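You operate a simulated robot arm through the tools that you are given. There is no shell and no other tool.

The job below is to be done with a simulated robot arm. You get a single attempt, and the scene is never put back.

JOB
Zero the counter, wind 5 labels on and lock the brake again.
Fine: on the bench winder; window lamp and strobe stay off.

It is judged by the outcome, as a careful person would: the job done as asked, and still so three seconds after it is handed in. It fails if anything else is knocked over, pushed out of place, dropped, spilled or broken.

ROBOT AND FRAMES
A 7-joint arm with a fingered hand, fixed in place. Base frame: the origin is on the floor under the middle of its stand, x ahead of it, y to its left, z up. Readings come in m, rad, newtons and seconds.
With the tool pointing down near the work surface it reaches from about 0.32 to 0.7 m from the base axis. Its first joint turns from -1.204 to 3.002 rad. Payload 3.4 kg.
The TCP is the grasp point between the finger pads, 0.025 m short of the fingertips. In the tool frame z runs along the fingers and y along their closing line. The gripper opens to 0.088 m; its body begins 0.029 m behind the TCP. The gripper is a hand of 5 fingers: y runs from the thumb to the fingers, the wrist lies at [-0.013, -0.097, -0.162] in the tool frame, and closing takes about 1.5 s.
Orientation is that of the tool frame in the base frame, as a unit quaternion [x, y, z, w]. With the fingers straight down and the wrist toward the robot, the tool's x, y and z point along [0, 1, 0], [1, 0, 0] and [0, 0, -1] of the base frame.

CONTROLS
- The arm moves only by the tool apply_moves. Its argument "commands" is a list of rows, each an object of numbers (a shift or turn left out is 0, a gripper value left out holds the last): "x", "y", "z": the shift along the base's x, y, z in units of 50 mm (1.0 is 50 mm); "rx", "ry", "rz": the turn, a rotation vector about the base's x, y, z in units of 8 degrees (1.0 is 8 degrees); "jaw": the closure, from 0 (fully open) to 1 (shut). In form: [{"x": .., "y": .., "z": .., "rx": .., "ry": .., "rz": .., "jaw": ..}, ...]. A call has 1 to 20 rows; each row shifts and turns the commanded pose from where the row before left it. A call with a number of a shift or a turn outside -1 to 1 is refused whole. Rows are played at 5 a second. More than 0.05 m and 0.15 rad between two rows, or a gripper value outside its range, and nothing of the call is played. A pose out of reach is approached as far as the arm can. The call stops where the force on the tool passes 40 N (or 10 N more than at its start, if that is more) or the arm is blocked; 0.2 s more then pass. Each finger travels about 0.153 m/s and halts on what it meets, pressing with about 32 N; the grip force reading is that of the motor and also rises with nothing between the fingers. The clock runs only during rows and for 0.2 s after the last one: add rows that do not move to give the fingers time. It gives the time, the measured TCP pose, the force on the tool (base axes), the opening and the grip force at its end, in the units of the frame above (readings bear some noise), with the torque about the TCP (base axes, N m) and any sound that the robot's microphone picked up, and new pictures: "views" is both (left out), scene, wrist or none.
- Cameras (640 x 400 px; columns grow to the right, rows downward): "scene" is fixed at [0.05, 0.5016, 1.6881]; the picture's right is [-0.74, -0.67, 0.00], its down [-0.47, 0.52, -0.71] and it looks along [0.48, -0.53, -0.70] (base axes); focal length 375 px, centre (320, 200). "wrist" rides on the gripper at [0.059, -0.079, -0.105] in the tool frame; the picture's right is [-0.73, 0.32, -0.61], its down [-0.62, -0.68, 0.38] and it looks along [-0.29, 0.66, 0.70] (tool axes); focal length 234 px, centre (320, 200). There is no depth. A picture from a camera that has moved, and an enlarged one, comes with that camera's place and axes in the base frame and with its lens.
- lift_body(by): slides the trunk up (or, below 0, down) by that many m; the arm rides with it, the base frame stays. It gives what a move gives, with no picture.
- hand_shape(shape): the hand has 5 fingers and takes this shape, open, in about a second: jaw (thumb against the fingers, like two jaws); tri (thumb and two fingers); tip (a fingertip pinch); poke (one finger out to press); point (the index stretched); flat (the hand flat); cup (the hand cupped); fist (a fist). The gripper value then closes the fingers along that shape, each until it touches; the sizes above hold for jaw. It gives what a move gives, with no picture.
- enlarge(camera, box): a new picture of the part [left, top, right, bottom] of that camera's present view, enlarged. The clock stands still meanwhile.
- close_job(): hands the job in; it is judged then, once.

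Nothing tells you positions but the pictures and the camera data. Unless the task says otherwise, let go and move clear before handing in.

The tools are called after "Call:" by a JSON object that holds its "name" and its "arguments". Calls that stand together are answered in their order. apply_moves: Moves the arm, as the interface text tells. Its arguments: {"type":"object","properties":{"commands":{"type":"array","items":{"type":"object","properties":{"x":{"type":"number"},"y":{"type":"number"},"z":{"type":"number"},"rx":{"type":"number"},"ry":{"type":"number"},"rz":{"type":"number"},"jaw":{"type":"number"}}}},"views":{"type":"string","enum":["both","scene","wrist","none"]}},"required":["commands"]} The other tools are called the same way: lift_body (by) moves the trunk up or down; hand_shape (shape) gives the hand a shape; enlarge (camera, box) takes an enlarged picture of a part of a camera's view; close_job () hands the job in.

At the start:

```text
time: 0.0
position: [0.545, -0.054, 1.2652]
orientation: [0.708, 0.707, -0.001, 0.0]
ft_force: [0.5, 0.8, 0.6]
torque: [0.01, 0.04, 0.0]
opening: 0.0876
finger_force: 0.1
shape: jaw
trunk travel left (down, up): [-0.725, 0.215]
```

scene: 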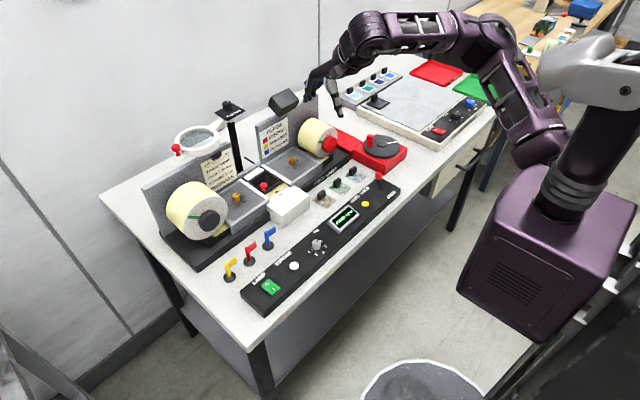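
wrist: 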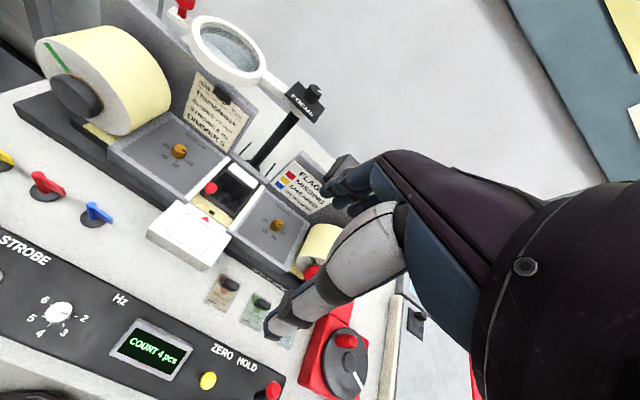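

I see a bench with a label winder: two rolls, a counter panel with a green display, a red crank or brake unit, and several switches. I'll enlarge the pictures to read the labels before moving anything.

Call:
{"name": "enlarge", "arguments": {"camera": "scene", "box": [240, 160, 420, 310]}}

Call:
{"name": "enlarge", "arguments": {"camera": "scene", "box": [240, 80, 420, 200]}}

Call:
{"name": "enlarge", "arguments": {"camera": "wrist", "box": [0, 200, 400, 400]}}

Call:
{"name": "enlarge", "arguments": {"camera": "wrist", "box": [60, 60, 360, 280]}}

Call:
{"name": "enlarge", "arguments": {"camera": "scene", "box": [140, 100, 300, 280]}}

```text
2.67 times, centred on (330, 235) of scene
camera zoom: at [0.05, 0.5016, 1.6881], right [-0.74, -0.67, 0.0], down [-0.47, 0.52, -0.71], along [0.48, -0.53, -0.7], focal length 999 px, centre (293, 107)
```

zoom: 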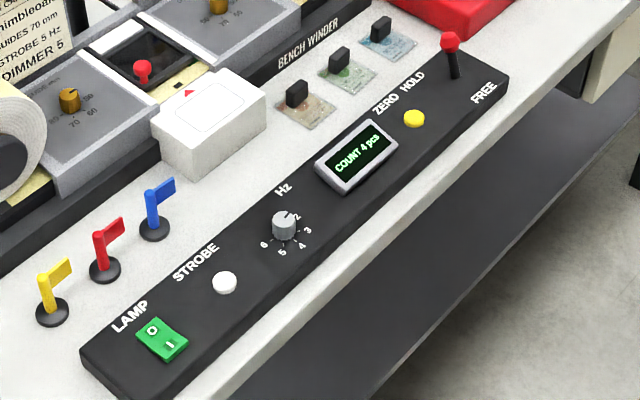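

```text
3.33 times, centred on (330, 140) of scene
camera zoom: at [0.05, 0.5016, 1.6881], right [-0.74, -0.67, 0.0], down [-0.47, 0.52, -0.71], along [0.48, -0.53, -0.7], focal length 1249 px, centre (287, 400)
```

zoom: 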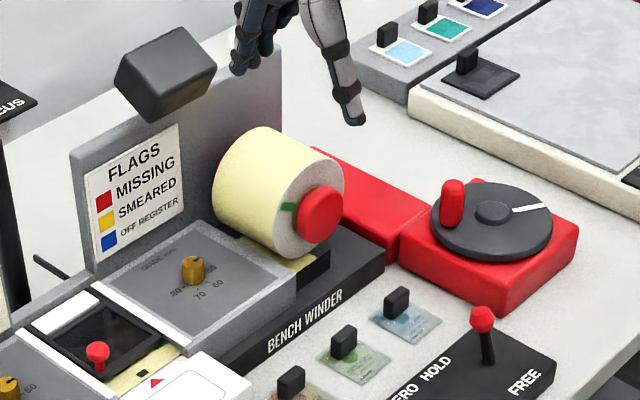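

```text
1.60 times, centred on (200, 300) of wrist
camera zoom: at [0.4661, 0.0053, 1.3709], right [0.32, -0.73, 0.61], down [-0.68, -0.62, -0.38], along [0.66, -0.29, -0.7], focal length 375 px, centre (512, 40)
```

zoom: 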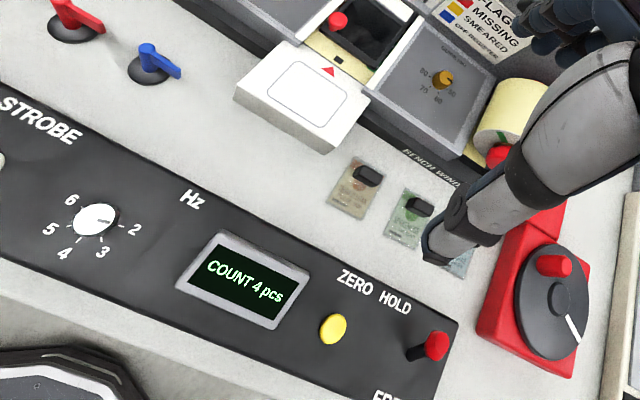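

```text
1.82 times, centred on (210, 170) of wrist
camera zoom: at [0.4661, 0.0053, 1.3709], right [0.32, -0.73, 0.61], down [-0.68, -0.62, -0.38], along [0.66, -0.29, -0.7], focal length 426 px, centre (520, 254)
```

zoom: 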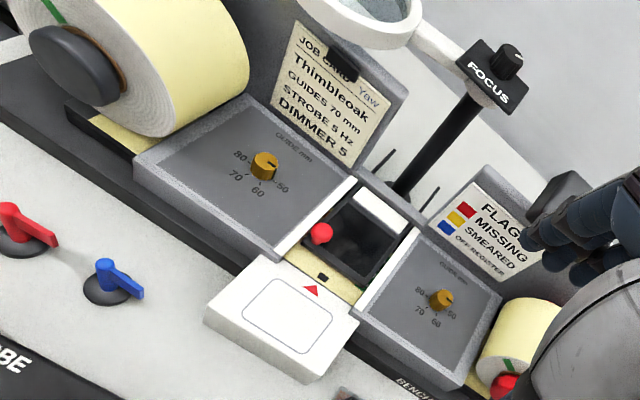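

```text
2.22 times, centred on (220, 190) of scene
camera zoom: at [0.05, 0.5016, 1.6881], right [-0.74, -0.67, 0.0], down [-0.47, 0.52, -0.71], along [0.48, -0.53, -0.7], focal length 833 px, centre (542, 222)
```

zoom: 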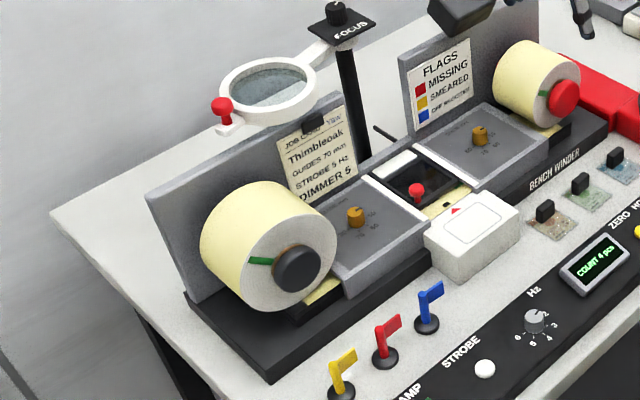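

The black control panel runs along y at about x = 0.465. From both views I place the yellow ZERO button near (0.46, -0.14, 0.93) and the brake lever ball near (0.48, -0.23, 0.97), leaning toward HOLD (+x). The red crank is near (0.58, -0.39), with its knob near (0.60, -0.34). Next I'll put the hand into the poke shape and see where the fingertip is.

Call:
{"name": "hand_shape", "arguments": {"shape": "poke"}}

Call:
{"name": "apply_moves", "arguments": {"commands": [{"x": 0}, {"x": 0}], "views": "both"}}

```text
time: 0.9
position: [0.5448, -0.0546, 1.2652]
orientation: [0.707, 0.708, 0.0, 0.0]
ft_force: [0.6, 0.5, 0.1]
torque: [0.02, 0.01, 0.0]
opening: 0.0001
finger_force: 0.0
shape: poke
trunk travel left (down, up): [-0.725, 0.215]
```

```text
time: 1.5
position: [0.5451, -0.0539, 1.2643]
orientation: [0.707, 0.707, 0.0, 0.0]
ft_force: [-0.3, 0.0, -0.4]
torque: [0.0, -0.02, 0.05]
opening: 0.0
finger_force: 0.0
shape: poke
trunk travel left (down, up): [-0.725, 0.215]
camera wrist: at [0.4662, 0.0053, 1.3709], right [0.32, -0.73, 0.61], down [-0.68, -0.62, -0.38], along [0.66, -0.29, -0.7], focal length 234 px, centre (320, 200)
```

scene: 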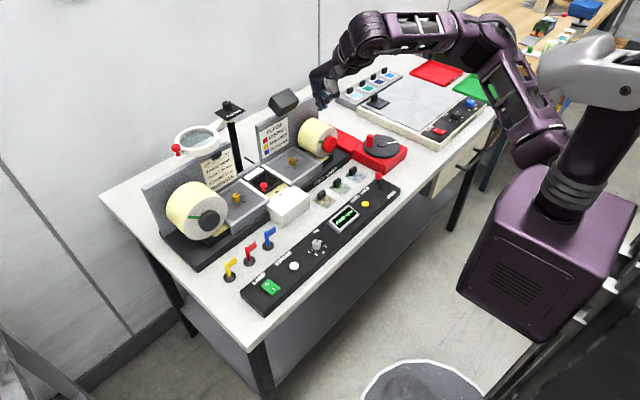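
wrist: 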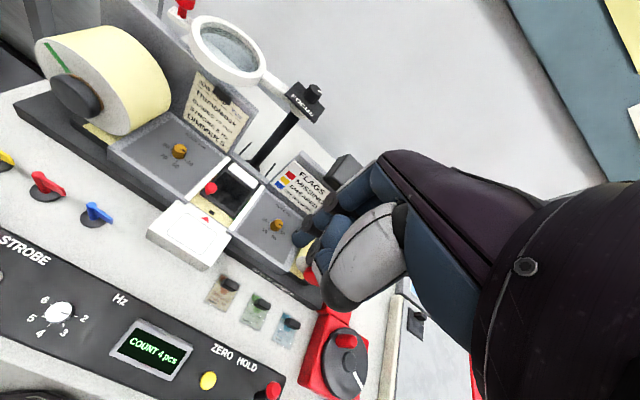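

The hand is now in the poke shape, but the extended finger is partly hidden behind the thumb. I'll enlarge both views to find its tip.

Call:
{"name": "enlarge", "arguments": {"camera": "wrist", "box": [260, 140, 480, 320]}}

Call:
{"name": "enlarge", "arguments": {"camera": "scene", "box": [280, 20, 420, 120]}}

```text
2.22 times, centred on (370, 230) of wrist
camera zoom: at [0.4662, 0.0053, 1.3709], right [0.32, -0.73, 0.61], down [-0.68, -0.62, -0.38], along [0.66, -0.29, -0.7], focal length 520 px, centre (209, 133)
```

zoom: 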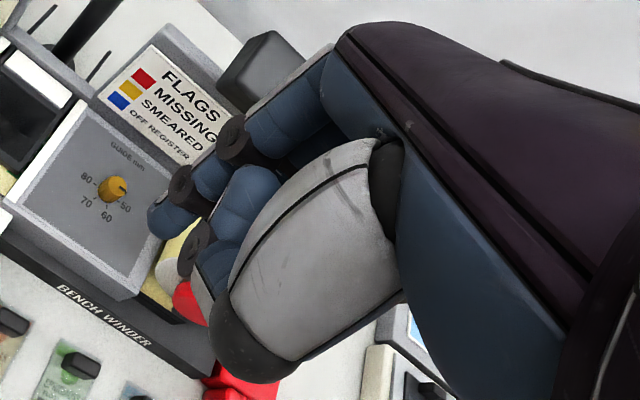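

```text
4.00 times, centred on (350, 70) of scene
camera zoom: at [0.05, 0.5016, 1.6881], right [-0.74, -0.67, 0.0], down [-0.47, 0.52, -0.71], along [0.48, -0.53, -0.7], focal length 1499 px, centre (200, 720)
```

zoom: 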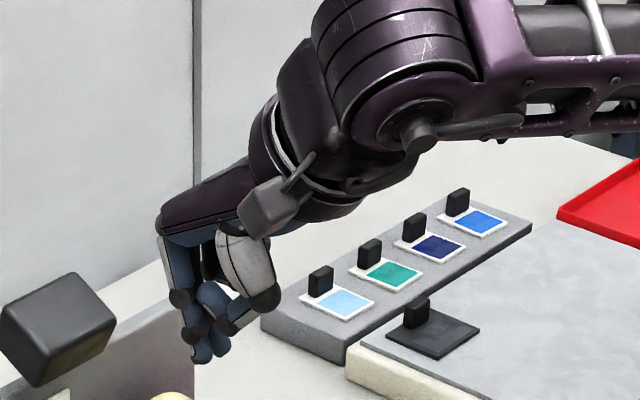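

The poke fingertip sits about 25 mm below the TCP, in line with the tool axis. I'll move it above the yellow ZERO button and look again.

Call:
{"name": "apply_moves", "arguments": {"commands": [{"x": -0.42, "y": -0.44}, {"x": -0.42, "y": -0.44}, {"x": -0.42, "y": -0.44}, {"x": -0.42, "y": -0.44}, {"z": -0.8}, {"z": -0.8}, {"z": -0.8}, {"z": -0.8}, {"z": -0.8}, {"z": 0}, {"z": 0}], "views": "both"}}

```text
time: 3.9
position: [0.4612, -0.1415, 1.0649]
orientation: [0.708, 0.706, 0.001, 0.0]
ft_force: [0.0, -0.1, 0.2]
torque: [0.03, -0.02, -0.02]
opening: 0.0
finger_force: 0.1
shape: poke
trunk travel left (down, up): [-0.725, 0.215]
camera wrist: at [0.3832, -0.0817, 1.171], right [0.32, -0.73, 0.61], down [-0.68, -0.62, -0.38], along [0.66, -0.29, -0.7], focal length 234 px, centre (320, 200)
```

scene: 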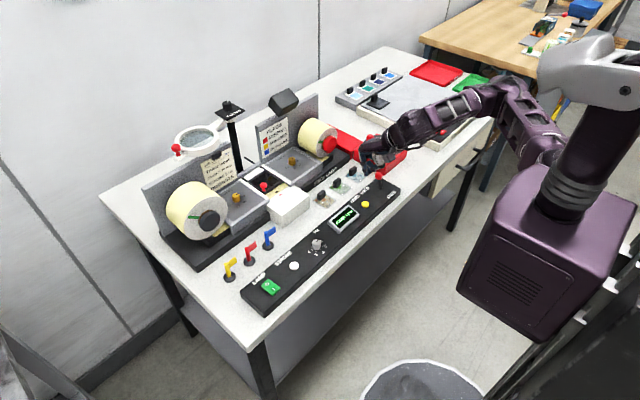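
wrist: 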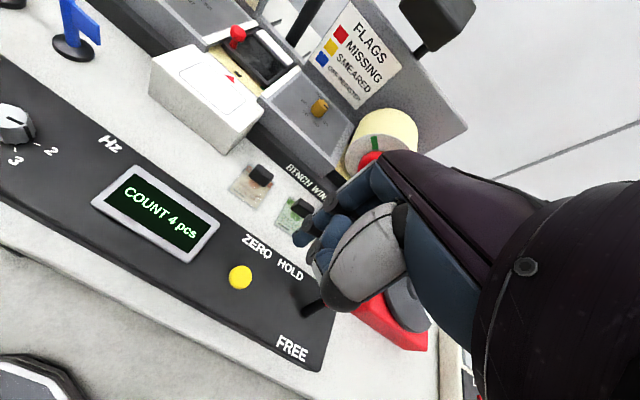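

The fingertip should now be roughly above ZERO. I'll enlarge both views to check the offset before going down.

Call:
{"name": "enlarge", "arguments": {"camera": "scene", "box": [320, 120, 440, 220]}}

Call:
{"name": "enlarge", "arguments": {"camera": "wrist", "box": [200, 160, 440, 380]}}

```text
4.00 times, centred on (380, 170) of scene
camera zoom: at [0.05, 0.5016, 1.6881], right [-0.74, -0.67, 0.0], down [-0.47, 0.52, -0.71], along [0.48, -0.53, -0.7], focal length 1499 px, centre (80, 320)
```

zoom: 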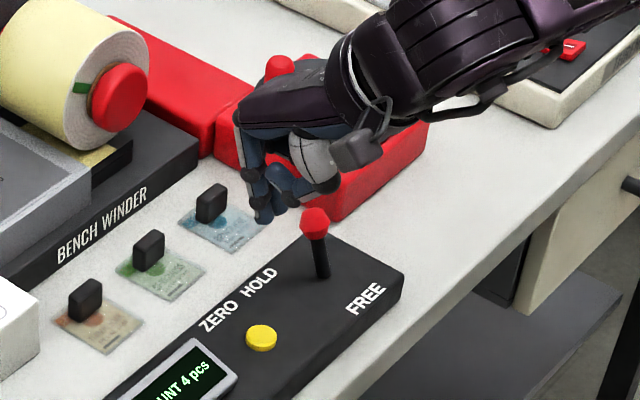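

```text
1.82 times, centred on (320, 270) of wrist
camera zoom: at [0.3832, -0.0817, 1.171], right [0.32, -0.73, 0.61], down [-0.68, -0.62, -0.38], along [0.66, -0.29, -0.7], focal length 426 px, centre (320, 73)
```

zoom: 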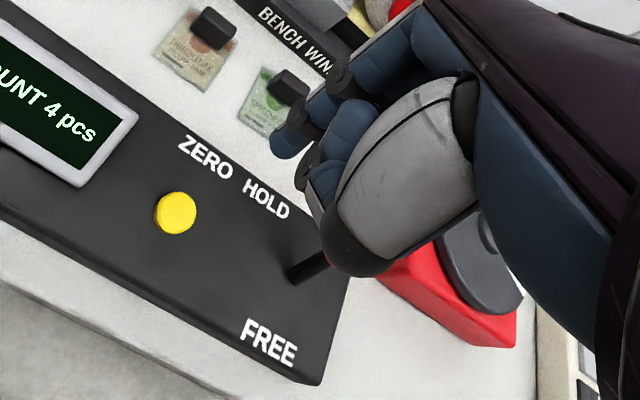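

The fingertip is within a few millimetres of being above ZERO, but the curled fingers would come close to the lever ball. I'll yaw the hand about 32° so they swing away from the lever, then descend partway and look again.

Call:
{"name": "apply_moves", "arguments": {"commands": [{"rz": -1}, {"rz": -1}, {"rz": -1}, {"rz": -1}, {"x": -0.12, "y": -0.05}, {"z": -0.4}, {"z": -0.4}, {"z": -0.4}, {"z": -0.2}, {"z": 0}], "views": "both"}}

Call:
{"name": "enlarge", "arguments": {"camera": "scene", "box": [320, 120, 440, 220]}}

Call:
{"name": "enlarge", "arguments": {"camera": "wrist", "box": [200, 160, 440, 380]}}

```text
time: 6.1
position: [0.4562, -0.1437, 0.9951]
orientation: [0.874, 0.485, 0.0, 0.0]
ft_force: [-0.1, 0.5, 0.3]
torque: [-0.01, 0.0, 0.0]
opening: 0.0
finger_force: 0.2
shape: poke
trunk travel left (down, up): [-0.725, 0.215]
camera wrist: at [0.4197, -0.0514, 1.1013], right [-0.11, -0.79, 0.61], down [-0.91, -0.17, -0.38], along [0.4, -0.59, -0.7], focal length 234 px, centre (320, 200)
```

scene: 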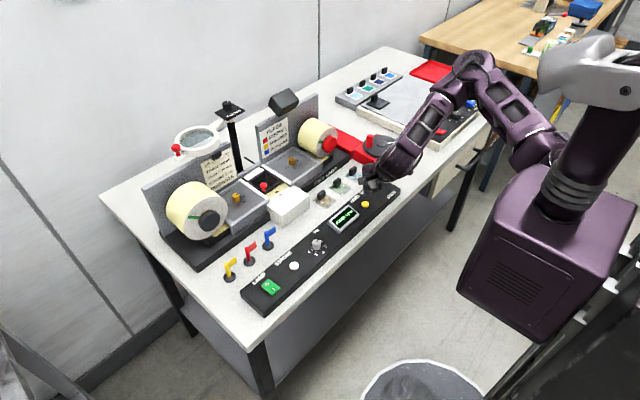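
wrist: 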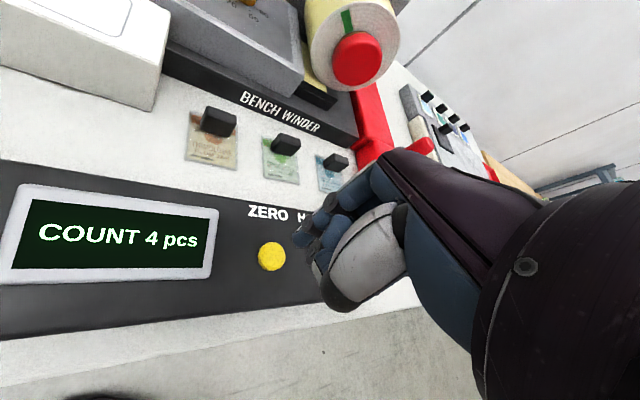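

```text
4.00 times, centred on (380, 170) of scene
camera zoom: at [0.05, 0.5016, 1.6881], right [-0.74, -0.67, 0.0], down [-0.47, 0.52, -0.71], along [0.48, -0.53, -0.7], focal length 1499 px, centre (80, 320)
```

zoom: 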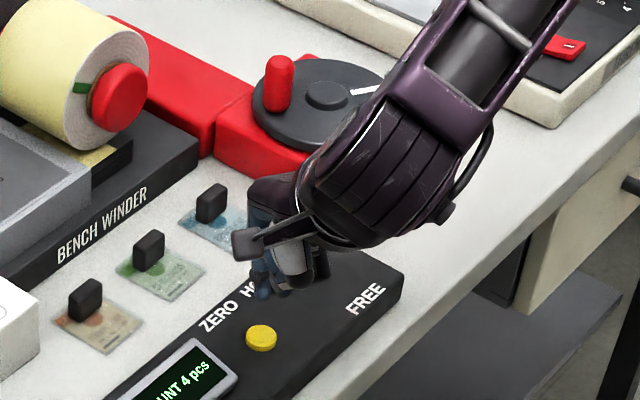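

```text
1.82 times, centred on (320, 270) of wrist
camera zoom: at [0.4197, -0.0514, 1.1013], right [-0.11, -0.79, 0.61], down [-0.91, -0.17, -0.38], along [0.4, -0.59, -0.7], focal length 426 px, centre (320, 73)
```

zoom: 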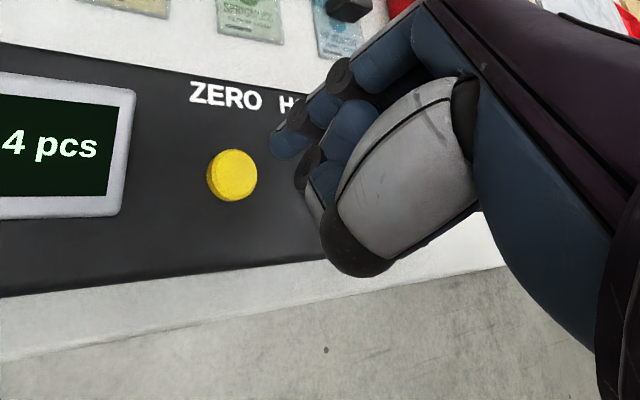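

The fingertip lines up with the yellow button to within 2–3 mm, about 40 mm above it. I'll go down in small steps and watch the force and the display.

Call:
{"name": "apply_moves", "arguments": {"commands": [{"z": -0.2}, {"z": -0.2}, {"z": -0.2}, {"z": -0.06}, {"z": 0}], "views": "wrist"}}

Call:
{"name": "enlarge", "arguments": {"camera": "wrist", "box": [200, 160, 440, 380]}}

```text
time: 7.3
position: [0.4551, -0.1438, 0.9631]
orientation: [0.875, 0.485, 0.0, -0.001]
ft_force: [-0.5, -0.8, 1.1]
torque: [-0.03, 0.02, -0.02]
opening: 0.0
finger_force: 0.1
shape: poke
trunk travel left (down, up): [-0.725, 0.215]
camera wrist: at [0.4196, -0.0514, 1.0679], right [-0.11, -0.79, 0.61], down [-0.91, -0.17, -0.38], along [0.4, -0.59, -0.7], focal length 234 px, centre (320, 200)
```

wrist: 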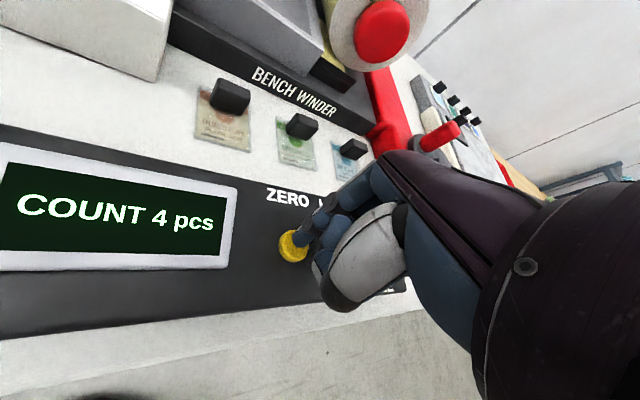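

```text
1.82 times, centred on (320, 270) of wrist
camera zoom: at [0.4196, -0.0514, 1.0679], right [-0.11, -0.79, 0.61], down [-0.91, -0.17, -0.38], along [0.4, -0.59, -0.7], focal length 426 px, centre (320, 73)
```

zoom: 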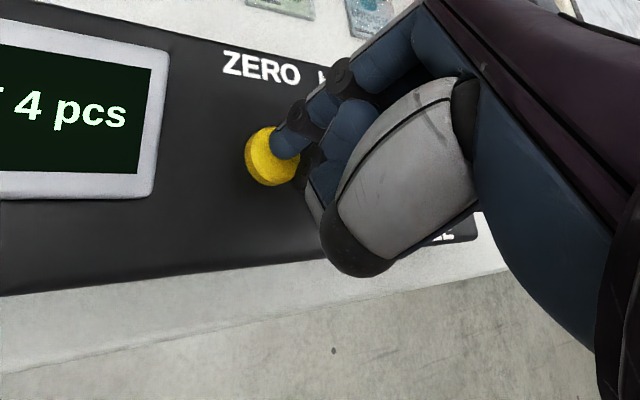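

The fingertip is just above the button and the alignment still holds. I'll go down in 2 mm steps.

Call:
{"name": "apply_moves", "arguments": {"commands": [{"z": -0.05}, {"z": -0.05}, {"z": -0.04}, {"z": -0.04}, {"z": 0}], "views": "wrist"}}

```text
time: 8.5
position: [0.4544, -0.1434, 0.954]
orientation: [0.875, 0.485, 0.001, 0.001]
ft_force: [4.8, -1.9, 12.2]
torque: [-0.06, -0.08, 0.01]
opening: 0.0001
finger_force: 0.1
shape: poke
trunk travel left (down, up): [-0.725, 0.215]
heard: click
camera wrist: at [0.4185, -0.0514, 1.0597], right [-0.11, -0.79, 0.61], down [-0.91, -0.17, -0.39], along [0.41, -0.59, -0.69], focal length 234 px, centre (320, 200)
```

wrist: 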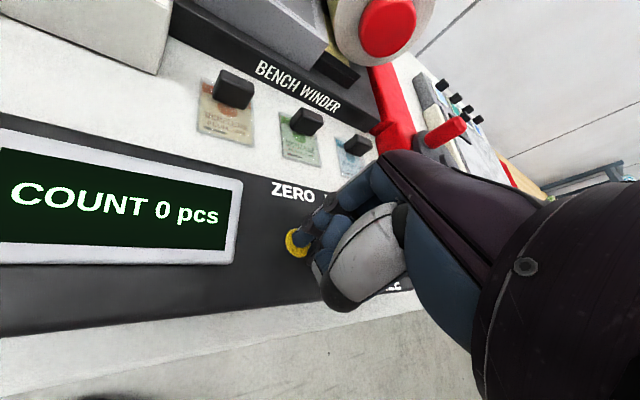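

The counter now reads 0 after a click. I'll lift off, return the yaw to zero, change to the jaw shape while clear, and move above the brake lever.

Call:
{"name": "apply_moves", "arguments": {"commands": [{"z": 0.3}, {"z": 0.6}, {"z": 0.8}, {"z": 0.8}, {"rz": 1}, {"rz": 1}, {"rz": 1}, {"rz": 1}, {"z": 0}], "views": "none"}}

Call:
{"name": "hand_shape", "arguments": {"shape": "jaw"}}

Call:
{"name": "apply_moves", "arguments": {"commands": [{"z": 0}, {"z": 0}], "views": "both"}}

Call:
{"name": "enlarge", "arguments": {"camera": "scene", "box": [320, 120, 440, 220]}}

Call:
{"name": "enlarge", "arguments": {"camera": "wrist", "box": [160, 160, 400, 380]}}

```text
time: 10.5
position: [0.4546, -0.1427, 1.0787]
orientation: [0.706, 0.708, 0.0, 0.0]
ft_force: [0.2, 0.8, 0.2]
torque: [0.04, -0.02, -0.03]
opening: 0.0002
finger_force: 0.0
shape: poke
trunk travel left (down, up): [-0.725, 0.215]
```

```text
time: 11.4
position: [0.4548, -0.1431, 1.0788]
orientation: [0.707, 0.707, 0.0, 0.001]
ft_force: [0.2, -0.5, 0.6]
torque: [-0.02, -0.03, 0.0]
opening: 0.0879
finger_force: 0.0
shape: jaw
trunk travel left (down, up): [-0.725, 0.215]
```

```text
time: 12.0
position: [0.4551, -0.1443, 1.0792]
orientation: [0.707, 0.707, 0.0, 0.0]
ft_force: [0.1, 0.9, 0.0]
torque: [-0.01, 0.03, 0.0]
opening: 0.0881
finger_force: 0.1
shape: jaw
trunk travel left (down, up): [-0.725, 0.215]
camera wrist: at [0.3763, -0.0845, 1.1838], right [0.32, -0.73, 0.61], down [-0.68, -0.62, -0.38], along [0.66, -0.29, -0.7], focal length 234 px, centre (320, 200)
```

scene: 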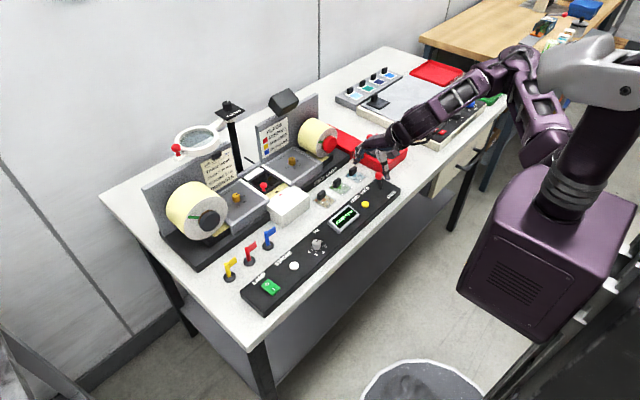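
wrist: 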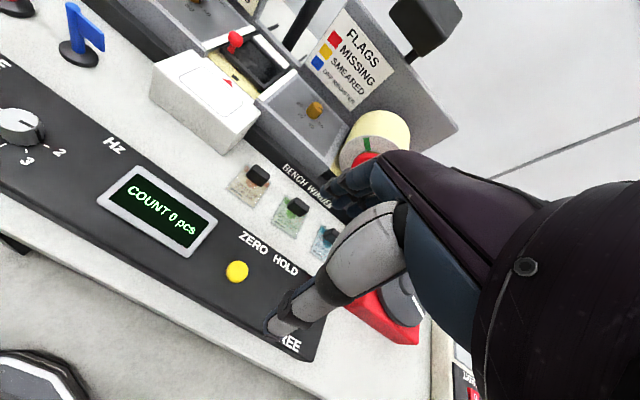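

```text
4.00 times, centred on (380, 170) of scene
camera zoom: at [0.05, 0.5016, 1.6881], right [-0.74, -0.67, 0.0], down [-0.47, 0.52, -0.71], along [0.48, -0.53, -0.7], focal length 1499 px, centre (80, 320)
```

zoom: 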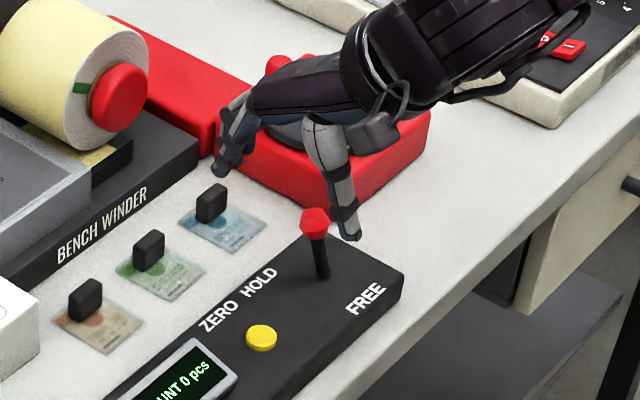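

```text
1.82 times, centred on (280, 270) of wrist
camera zoom: at [0.3763, -0.0845, 1.1838], right [0.32, -0.73, 0.61], down [-0.68, -0.62, -0.38], along [0.66, -0.29, -0.7], focal length 426 px, centre (393, 73)
```

zoom: 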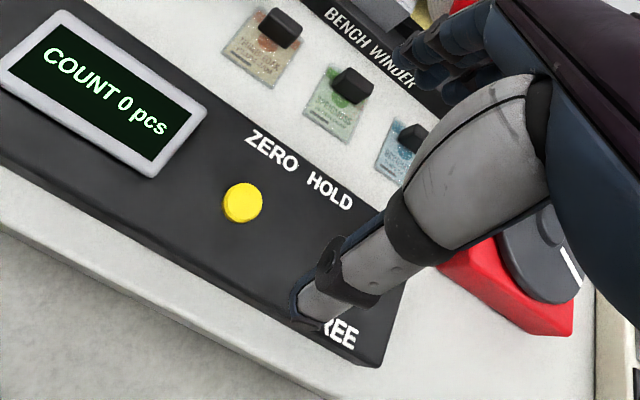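

The display still reads COUNT 0. The hand is open in the jaw shape, with the thumb on the robot side. I'll centre it above the lever ball at about (0.481, -0.229).

Call:
{"name": "apply_moves", "arguments": {"commands": [{"x": 0.26, "y": -0.43}, {"x": 0.26, "y": -0.43}, {"y": -0.43}, {"y": -0.41}, {"z": -0.5}, {"z": -0.3}, {"z": 0}], "views": "both"}}

Call:
{"name": "enlarge", "arguments": {"camera": "scene", "box": [320, 120, 440, 220]}}

Call:
{"name": "enlarge", "arguments": {"camera": "wrist", "box": [160, 160, 400, 380]}}

```text
time: 13.6
position: [0.482, -0.2296, 1.0371]
orientation: [0.708, 0.707, 0.0, -0.001]
ft_force: [0.6, -0.3, -0.2]
torque: [0.04, 0.01, -0.04]
opening: 0.0878
finger_force: 0.0
shape: jaw
trunk travel left (down, up): [-0.725, 0.215]
camera wrist: at [0.403, -0.1711, 1.143], right [0.32, -0.73, 0.61], down [-0.68, -0.62, -0.38], along [0.66, -0.29, -0.7], focal length 234 px, centre (320, 200)
```

scene: 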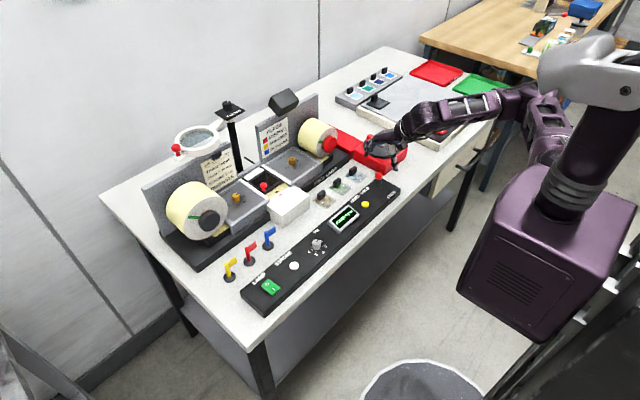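
wrist: 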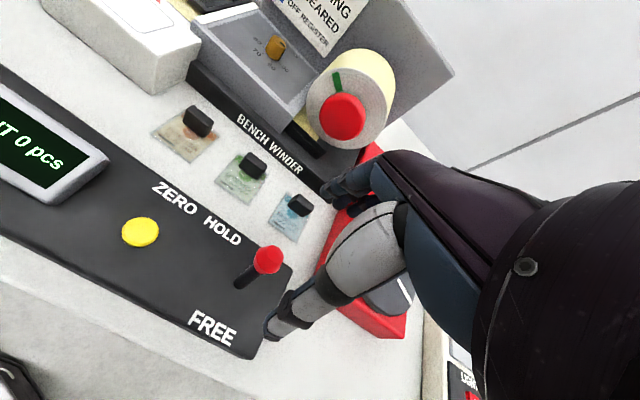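

```text
4.00 times, centred on (380, 170) of scene
camera zoom: at [0.05, 0.5016, 1.6881], right [-0.74, -0.67, 0.0], down [-0.47, 0.52, -0.71], along [0.48, -0.53, -0.7], focal length 1499 px, centre (80, 320)
```

zoom: 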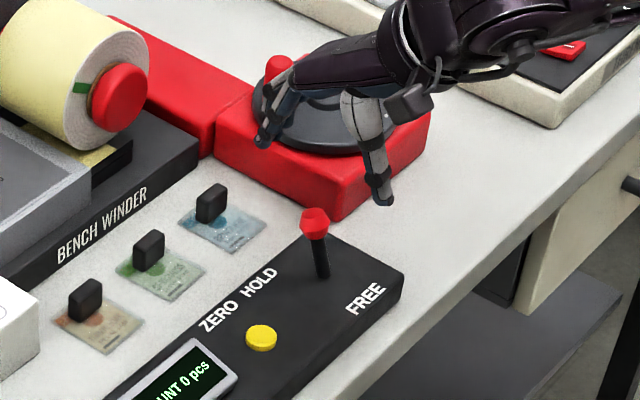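

```text
1.82 times, centred on (280, 270) of wrist
camera zoom: at [0.403, -0.1711, 1.143], right [0.32, -0.73, 0.61], down [-0.68, -0.62, -0.38], along [0.66, -0.29, -0.7], focal length 426 px, centre (393, 73)
```

zoom: 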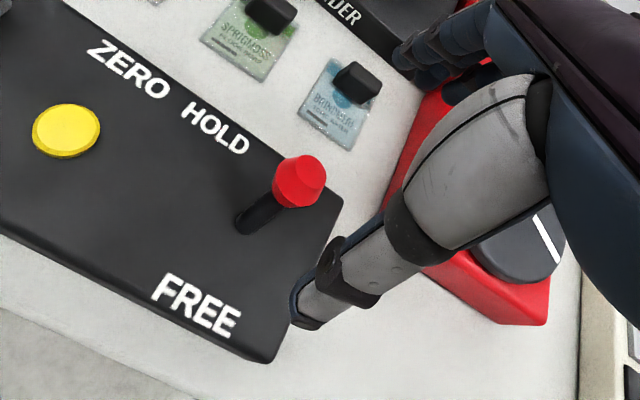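

The ball is at about (0.482, -0.226, 0.968), centred between the thumb and fingers with roughly 40 mm on each side. I'll lower the hand around it.

Call:
{"name": "apply_moves", "arguments": {"commands": [{"y": 0.06, "z": -0.3}, {"z": -0.4}, {"z": -0.3}, {"z": -0.3}, {"z": 0}], "views": "both"}}

Call:
{"name": "enlarge", "arguments": {"camera": "scene", "box": [320, 120, 440, 220]}}

Call:
{"name": "enlarge", "arguments": {"camera": "wrist", "box": [220, 160, 460, 340]}}

```text
time: 14.8
position: [0.4801, -0.2251, 0.9725]
orientation: [0.707, 0.707, 0.0, 0.0]
ft_force: [0.3, 0.1, 0.1]
torque: [-0.02, 0.0, -0.01]
opening: 0.0879
finger_force: 0.1
shape: jaw
trunk travel left (down, up): [-0.725, 0.215]
camera wrist: at [0.4018, -0.167, 1.0777], right [0.32, -0.73, 0.61], down [-0.68, -0.62, -0.38], along [0.66, -0.29, -0.7], focal length 234 px, centre (320, 200)
```

scene: 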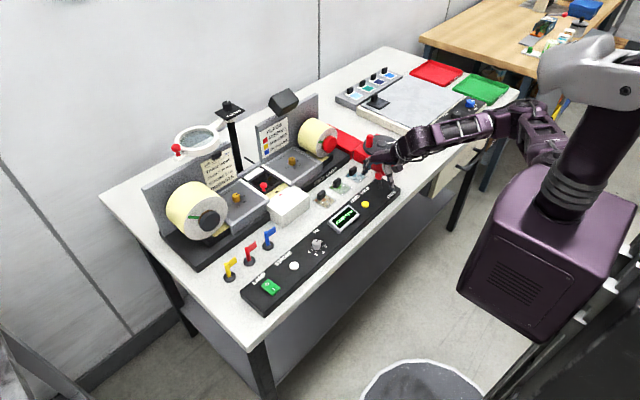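
wrist: 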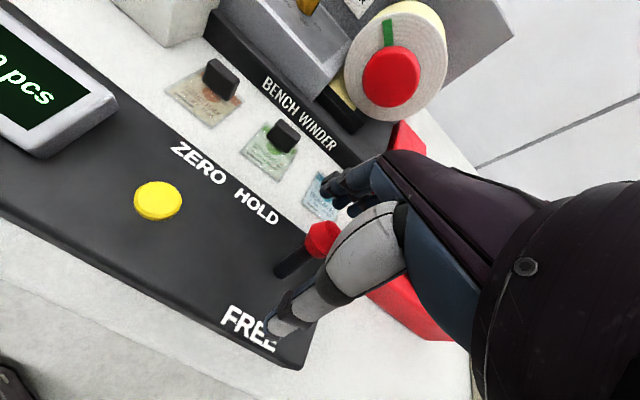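

```text
4.00 times, centred on (380, 170) of scene
camera zoom: at [0.05, 0.5016, 1.6881], right [-0.74, -0.67, 0.0], down [-0.47, 0.52, -0.71], along [0.48, -0.53, -0.7], focal length 1499 px, centre (80, 320)
```

zoom: 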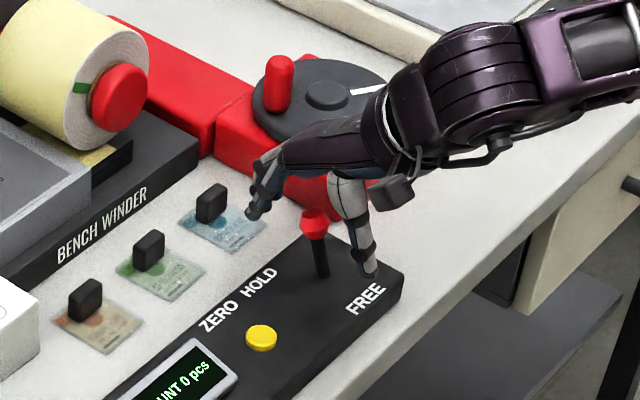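

```text
2.22 times, centred on (340, 250) of wrist
camera zoom: at [0.4018, -0.167, 1.0777], right [0.32, -0.73, 0.61], down [-0.68, -0.62, -0.38], along [0.66, -0.29, -0.7], focal length 520 px, centre (276, 89)
```

zoom: 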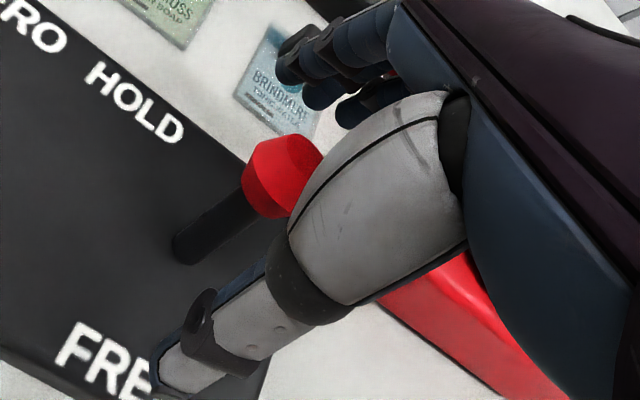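

The lever ball is between the thumb and the fingers. I'll close the jaw partway without gripping to narrow the gap, then look before pulling toward FREE (-x).

Call:
{"name": "apply_moves", "arguments": {"commands": [{"jaw": 0.45}, {"jaw": 0.45}, {"jaw": 0.45}, {"jaw": 0.45}, {"jaw": 0.45}], "views": "wrist"}}

Call:
{"name": "enlarge", "arguments": {"camera": "scene", "box": [320, 120, 440, 220]}}

Call:
{"name": "enlarge", "arguments": {"camera": "wrist", "box": [220, 160, 460, 340]}}

```text
time: 16.0
position: [0.4786, -0.2265, 0.9717]
orientation: [0.707, 0.707, 0.0, 0.0]
ft_force: [-0.5, 0.0, 0.6]
torque: [0.04, -0.01, 0.01]
opening: 0.0485
finger_force: 0.1
shape: jaw
trunk travel left (down, up): [-0.725, 0.215]
camera wrist: at [0.4018, -0.1672, 1.0778], right [0.32, -0.73, 0.61], down [-0.68, -0.62, -0.38], along [0.66, -0.29, -0.7], focal length 234 px, centre (320, 200)
```

wrist: 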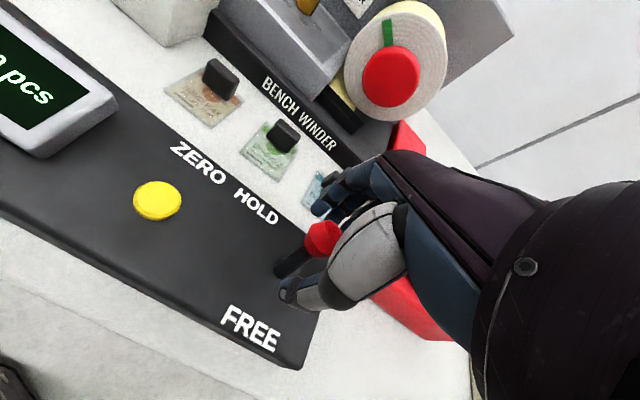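

```text
4.00 times, centred on (380, 170) of scene
camera zoom: at [0.05, 0.5016, 1.6881], right [-0.74, -0.67, 0.0], down [-0.47, 0.52, -0.71], along [0.48, -0.53, -0.7], focal length 1499 px, centre (80, 320)
```

zoom: 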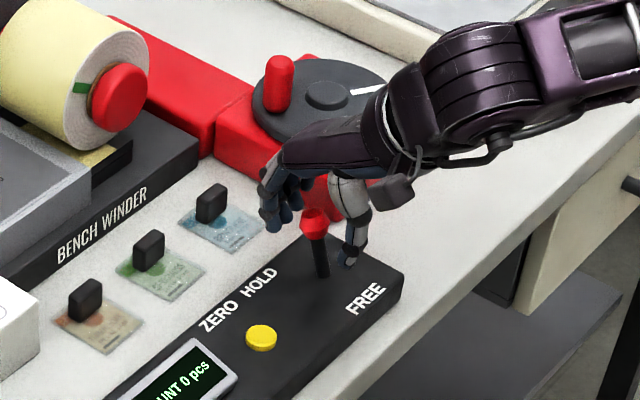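

```text
2.22 times, centred on (340, 250) of wrist
camera zoom: at [0.4018, -0.1672, 1.0778], right [0.32, -0.73, 0.61], down [-0.68, -0.62, -0.38], along [0.66, -0.29, -0.7], focal length 520 px, centre (276, 89)
```

zoom: 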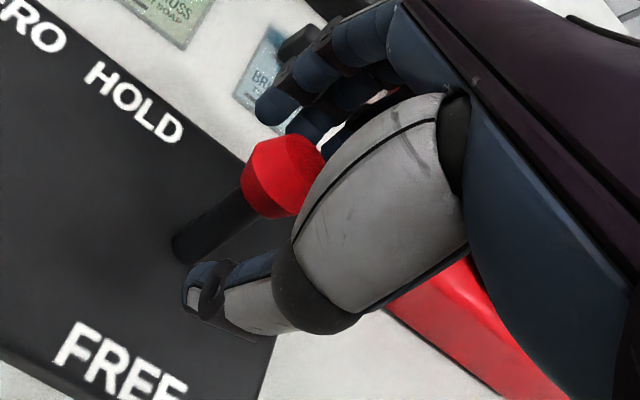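

The fingers are now about 15 mm beyond the ball on the HOLD side. I'll move toward -x in small steps to pull the lever to FREE.

Call:
{"name": "apply_moves", "arguments": {"commands": [{"x": -0.12}, {"x": -0.12}, {"x": -0.12}, {"x": -0.12}, {"x": -0.12}, {"x": -0.1}, {"x": 0}], "views": "wrist"}}

Call:
{"name": "enlarge", "arguments": {"camera": "scene", "box": [320, 120, 440, 220]}}

```text
time: 17.6
position: [0.4459, -0.2253, 0.9727]
orientation: [0.707, 0.707, 0.0, 0.0]
ft_force: [0.0, -0.3, -0.6]
torque: [-0.04, 0.0, -0.01]
opening: 0.0491
finger_force: 0.0
shape: jaw
trunk travel left (down, up): [-0.725, 0.215]
camera wrist: at [0.3674, -0.1673, 1.0783], right [0.32, -0.73, 0.61], down [-0.68, -0.62, -0.38], along [0.66, -0.29, -0.7], focal length 234 px, centre (320, 200)
```

wrist: 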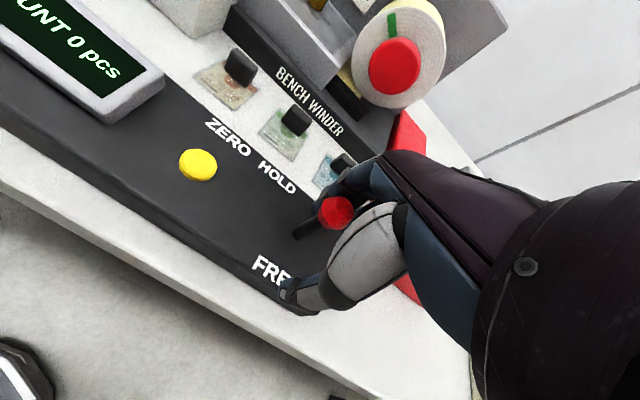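

```text
4.00 times, centred on (380, 170) of scene
camera zoom: at [0.05, 0.5016, 1.6881], right [-0.74, -0.67, 0.0], down [-0.47, 0.52, -0.71], along [0.48, -0.53, -0.7], focal length 1499 px, centre (80, 320)
```

zoom: 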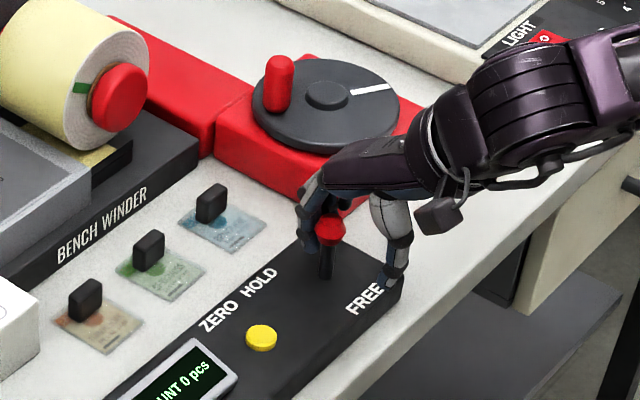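

The lever has moved off HOLD and stands nearly upright. I'll keep pulling toward FREE.

Call:
{"name": "apply_moves", "arguments": {"commands": [{"x": -0.1}, {"x": -0.1}, {"x": -0.1}, {"x": -0.1}, {"x": 0}], "views": "wrist"}}

Call:
{"name": "enlarge", "arguments": {"camera": "scene", "box": [320, 120, 440, 220]}}

```text
time: 18.8
position: [0.4265, -0.227, 0.9731]
orientation: [0.706, 0.708, 0.001, -0.001]
ft_force: [4.8, 0.9, 0.8]
torque: [0.05, -0.14, 0.0]
opening: 0.0513
finger_force: 0.1
shape: jaw
trunk travel left (down, up): [-0.725, 0.215]
camera wrist: at [0.3478, -0.1671, 1.0787], right [0.32, -0.73, 0.61], down [-0.68, -0.62, -0.38], along [0.66, -0.29, -0.7], focal length 234 px, centre (320, 200)
```

wrist: 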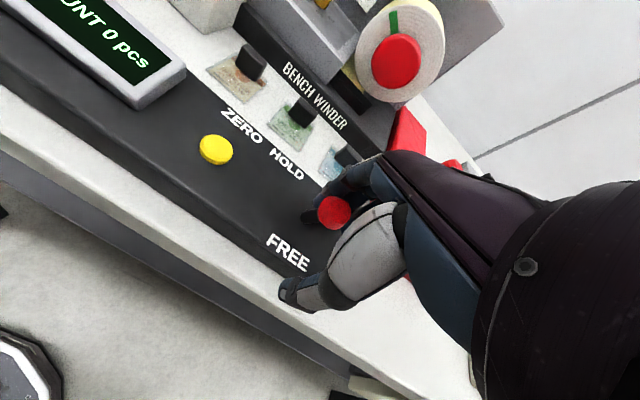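

```text
4.00 times, centred on (380, 170) of scene
camera zoom: at [0.05, 0.5016, 1.6881], right [-0.74, -0.67, 0.0], down [-0.47, 0.52, -0.71], along [0.48, -0.53, -0.7], focal length 1499 px, centre (80, 320)
```

zoom: 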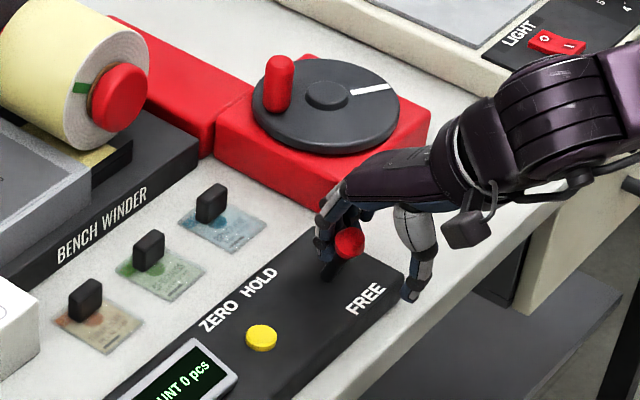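

The lever now leans toward FREE and about 5 N is building up, so it should be at or near its stop. I'll push a few millimetres more to confirm.

Call:
{"name": "apply_moves", "arguments": {"commands": [{"x": -0.06}, {"x": -0.06}, {"x": 0}], "views": "wrist"}}

Call:
{"name": "enlarge", "arguments": {"camera": "scene", "box": [320, 120, 440, 220]}}

```text
time: 19.6
position: [0.4208, -0.2268, 0.9724]
orientation: [0.707, 0.708, 0.0, -0.001]
ft_force: [7.3, -0.1, 2.5]
torque: [0.01, -0.22, 0.0]
opening: 0.0521
finger_force: 0.1
shape: jaw
trunk travel left (down, up): [-0.725, 0.215]
camera wrist: at [0.3425, -0.1669, 1.078], right [0.32, -0.73, 0.61], down [-0.68, -0.62, -0.38], along [0.66, -0.29, -0.7], focal length 234 px, centre (320, 200)
```

wrist: 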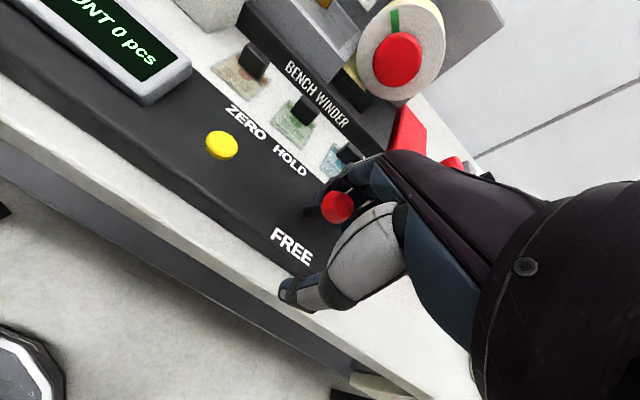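

```text
4.00 times, centred on (380, 170) of scene
camera zoom: at [0.05, 0.5016, 1.6881], right [-0.74, -0.67, 0.0], down [-0.47, 0.52, -0.71], along [0.48, -0.53, -0.7], focal length 1499 px, centre (80, 320)
```

zoom: 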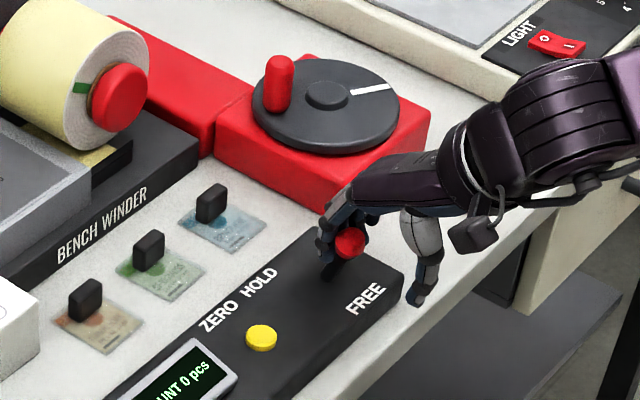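

The lever is firmly against its FREE stop and the count is still 0. I'll back the fingers off the ball, open, lift clear, and turn the hand toward the crank for a better view.

Call:
{"name": "apply_moves", "arguments": {"commands": [{"x": 0.2, "jaw": 0.3}, {"x": 0.25, "jaw": 0.0}, {"jaw": 0.0}, {"jaw": 0.0}, {"z": 0.4}, {"z": 0.8}, {"z": 0.8}, {"z": 0.8}, {"x": 0}], "views": "both"}}

Call:
{"name": "enlarge", "arguments": {"camera": "scene", "box": [320, 120, 440, 220]}}

```text
time: 21.6
position: [0.4446, -0.2274, 1.1149]
orientation: [0.707, 0.707, -0.001, -0.001]
ft_force: [-1.0, -0.5, -0.4]
torque: [-0.03, -0.01, 0.05]
opening: 0.0878
finger_force: 0.0
shape: jaw
trunk travel left (down, up): [-0.725, 0.215]
camera wrist: at [0.366, -0.1682, 1.219], right [0.32, -0.73, 0.61], down [-0.68, -0.62, -0.38], along [0.66, -0.29, -0.7], focal length 234 px, centre (320, 200)
```

scene: 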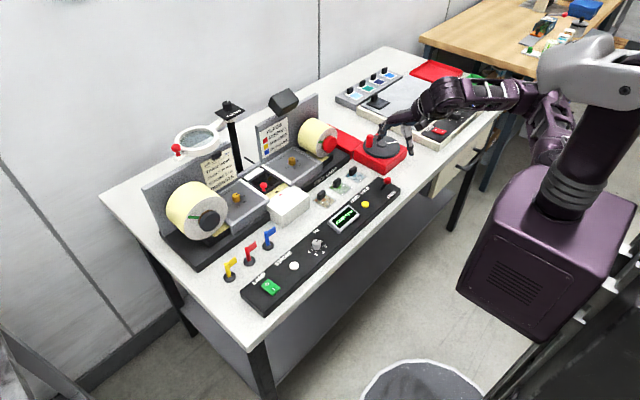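
wrist: 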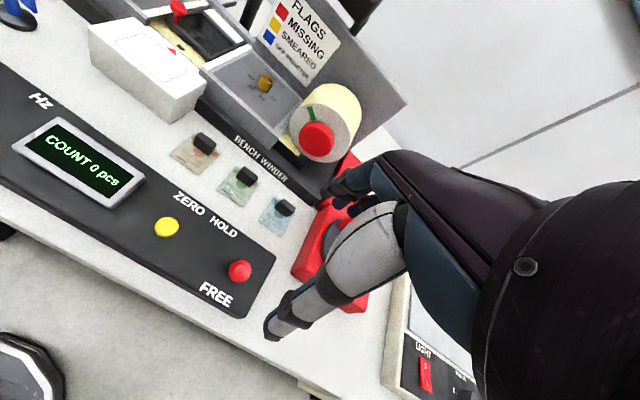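

```text
4.00 times, centred on (380, 170) of scene
camera zoom: at [0.05, 0.5016, 1.6881], right [-0.74, -0.67, 0.0], down [-0.47, 0.52, -0.71], along [0.48, -0.53, -0.7], focal length 1499 px, centre (80, 320)
```

zoom: 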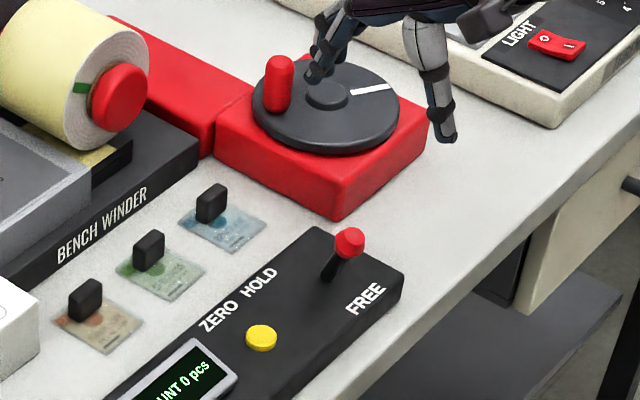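

The lever stays at FREE and the count holds at 0. I'll move toward the crank, yawed about -32°, so the wrist camera sees the disc and knob.

Call:
{"name": "apply_moves", "arguments": {"commands": [{"z": 0.7}, {"rz": -1}, {"rz": -1}, {"rz": -1}, {"rz": -1}, {"x": 0.6, "y": -0.35}, {"x": 0.6, "y": -0.35}, {"x": 0.6, "y": -0.35}, {"x": 0.5, "y": -0.4}, {"x": 0}], "views": "both"}}

Call:
{"name": "enlarge", "arguments": {"camera": "wrist", "box": [160, 160, 400, 360]}}

Call:
{"name": "enlarge", "arguments": {"camera": "scene", "box": [320, 80, 440, 180]}}

```text
time: 23.8
position: [0.5572, -0.2971, 1.1487]
orientation: [0.875, 0.485, 0.001, 0.0]
ft_force: [-0.5, 1.4, 0.4]
torque: [0.03, 0.01, -0.01]
opening: 0.0879
finger_force: 0.0
shape: jaw
trunk travel left (down, up): [-0.725, 0.215]
camera wrist: at [0.5215, -0.2056, 1.2534], right [-0.11, -0.79, 0.61], down [-0.91, -0.17, -0.38], along [0.4, -0.59, -0.7], focal length 234 px, centre (320, 200)
```

scene: 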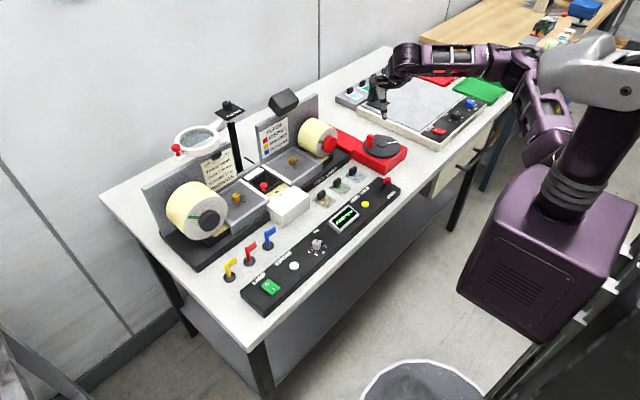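
wrist: 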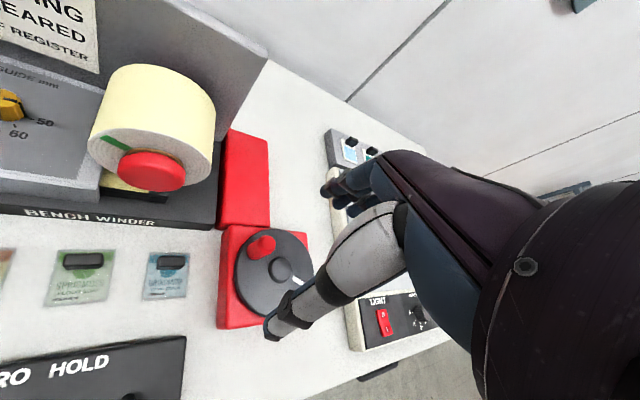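

```text
2.00 times, centred on (280, 260) of wrist
camera zoom: at [0.5215, -0.2056, 1.2534], right [-0.11, -0.79, 0.61], down [-0.91, -0.17, -0.38], along [0.4, -0.59, -0.7], focal length 468 px, centre (400, 80)
```

zoom: 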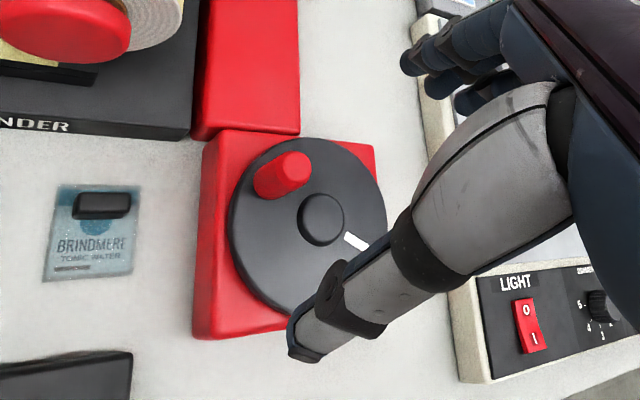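

```text
4.00 times, centred on (380, 130) of scene
camera zoom: at [0.05, 0.5016, 1.6881], right [-0.74, -0.67, 0.0], down [-0.47, 0.52, -0.71], along [0.48, -0.53, -0.7], focal length 1499 px, centre (80, 480)
```

zoom: 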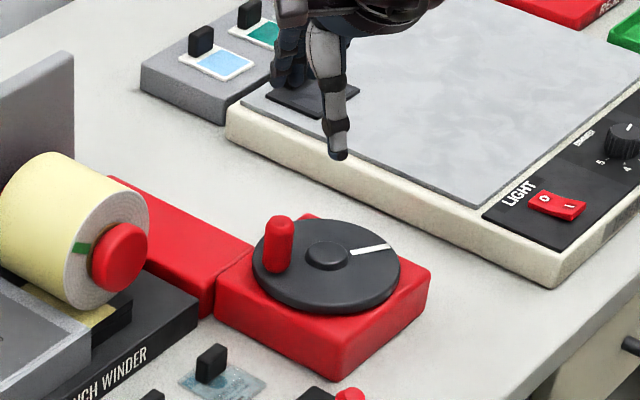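

From both views I place the crank centre near (0.568, -0.366), with the disc top at z ≈ 0.957. The knob axis is near (0.590, -0.326), its top at z ≈ 1.005, and its radius is about 46 mm. I'll test whether the arm can hold the tool vertical at the far side of that circle, staying above the knob.

Call:
{"name": "apply_moves", "arguments": {"commands": [{"x": 0.5, "y": -0.9}, {"x": 0.5, "y": -0.98}, {"z": -0.8}, {"z": -0.7}, {"x": 0}, {"x": 0}], "views": "none"}}

```text
refused: row 1 steps farther than a row can; nothing moved
```

One row exceeded the 50 mm step limit, so nothing moved. I'll split the same test into smaller steps.

Call:
{"name": "apply_moves", "arguments": {"commands": [{"x": 0.35, "y": -0.63}, {"x": 0.35, "y": -0.63}, {"x": 0.3, "y": -0.62}, {"z": -0.8}, {"z": -0.7}, {"x": 0}, {"x": 0}], "views": "none"}}

```text
time: 25.4
position: [0.6084, -0.397, 1.0725]
orientation: [0.874, 0.485, 0.0, 0.0]
ft_force: [-0.3, 0.1, 0.0]
torque: [-0.01, -0.01, 0.0]
opening: 0.0877
finger_force: 0.0
shape: jaw
trunk travel left (down, up): [-0.725, 0.215]
```

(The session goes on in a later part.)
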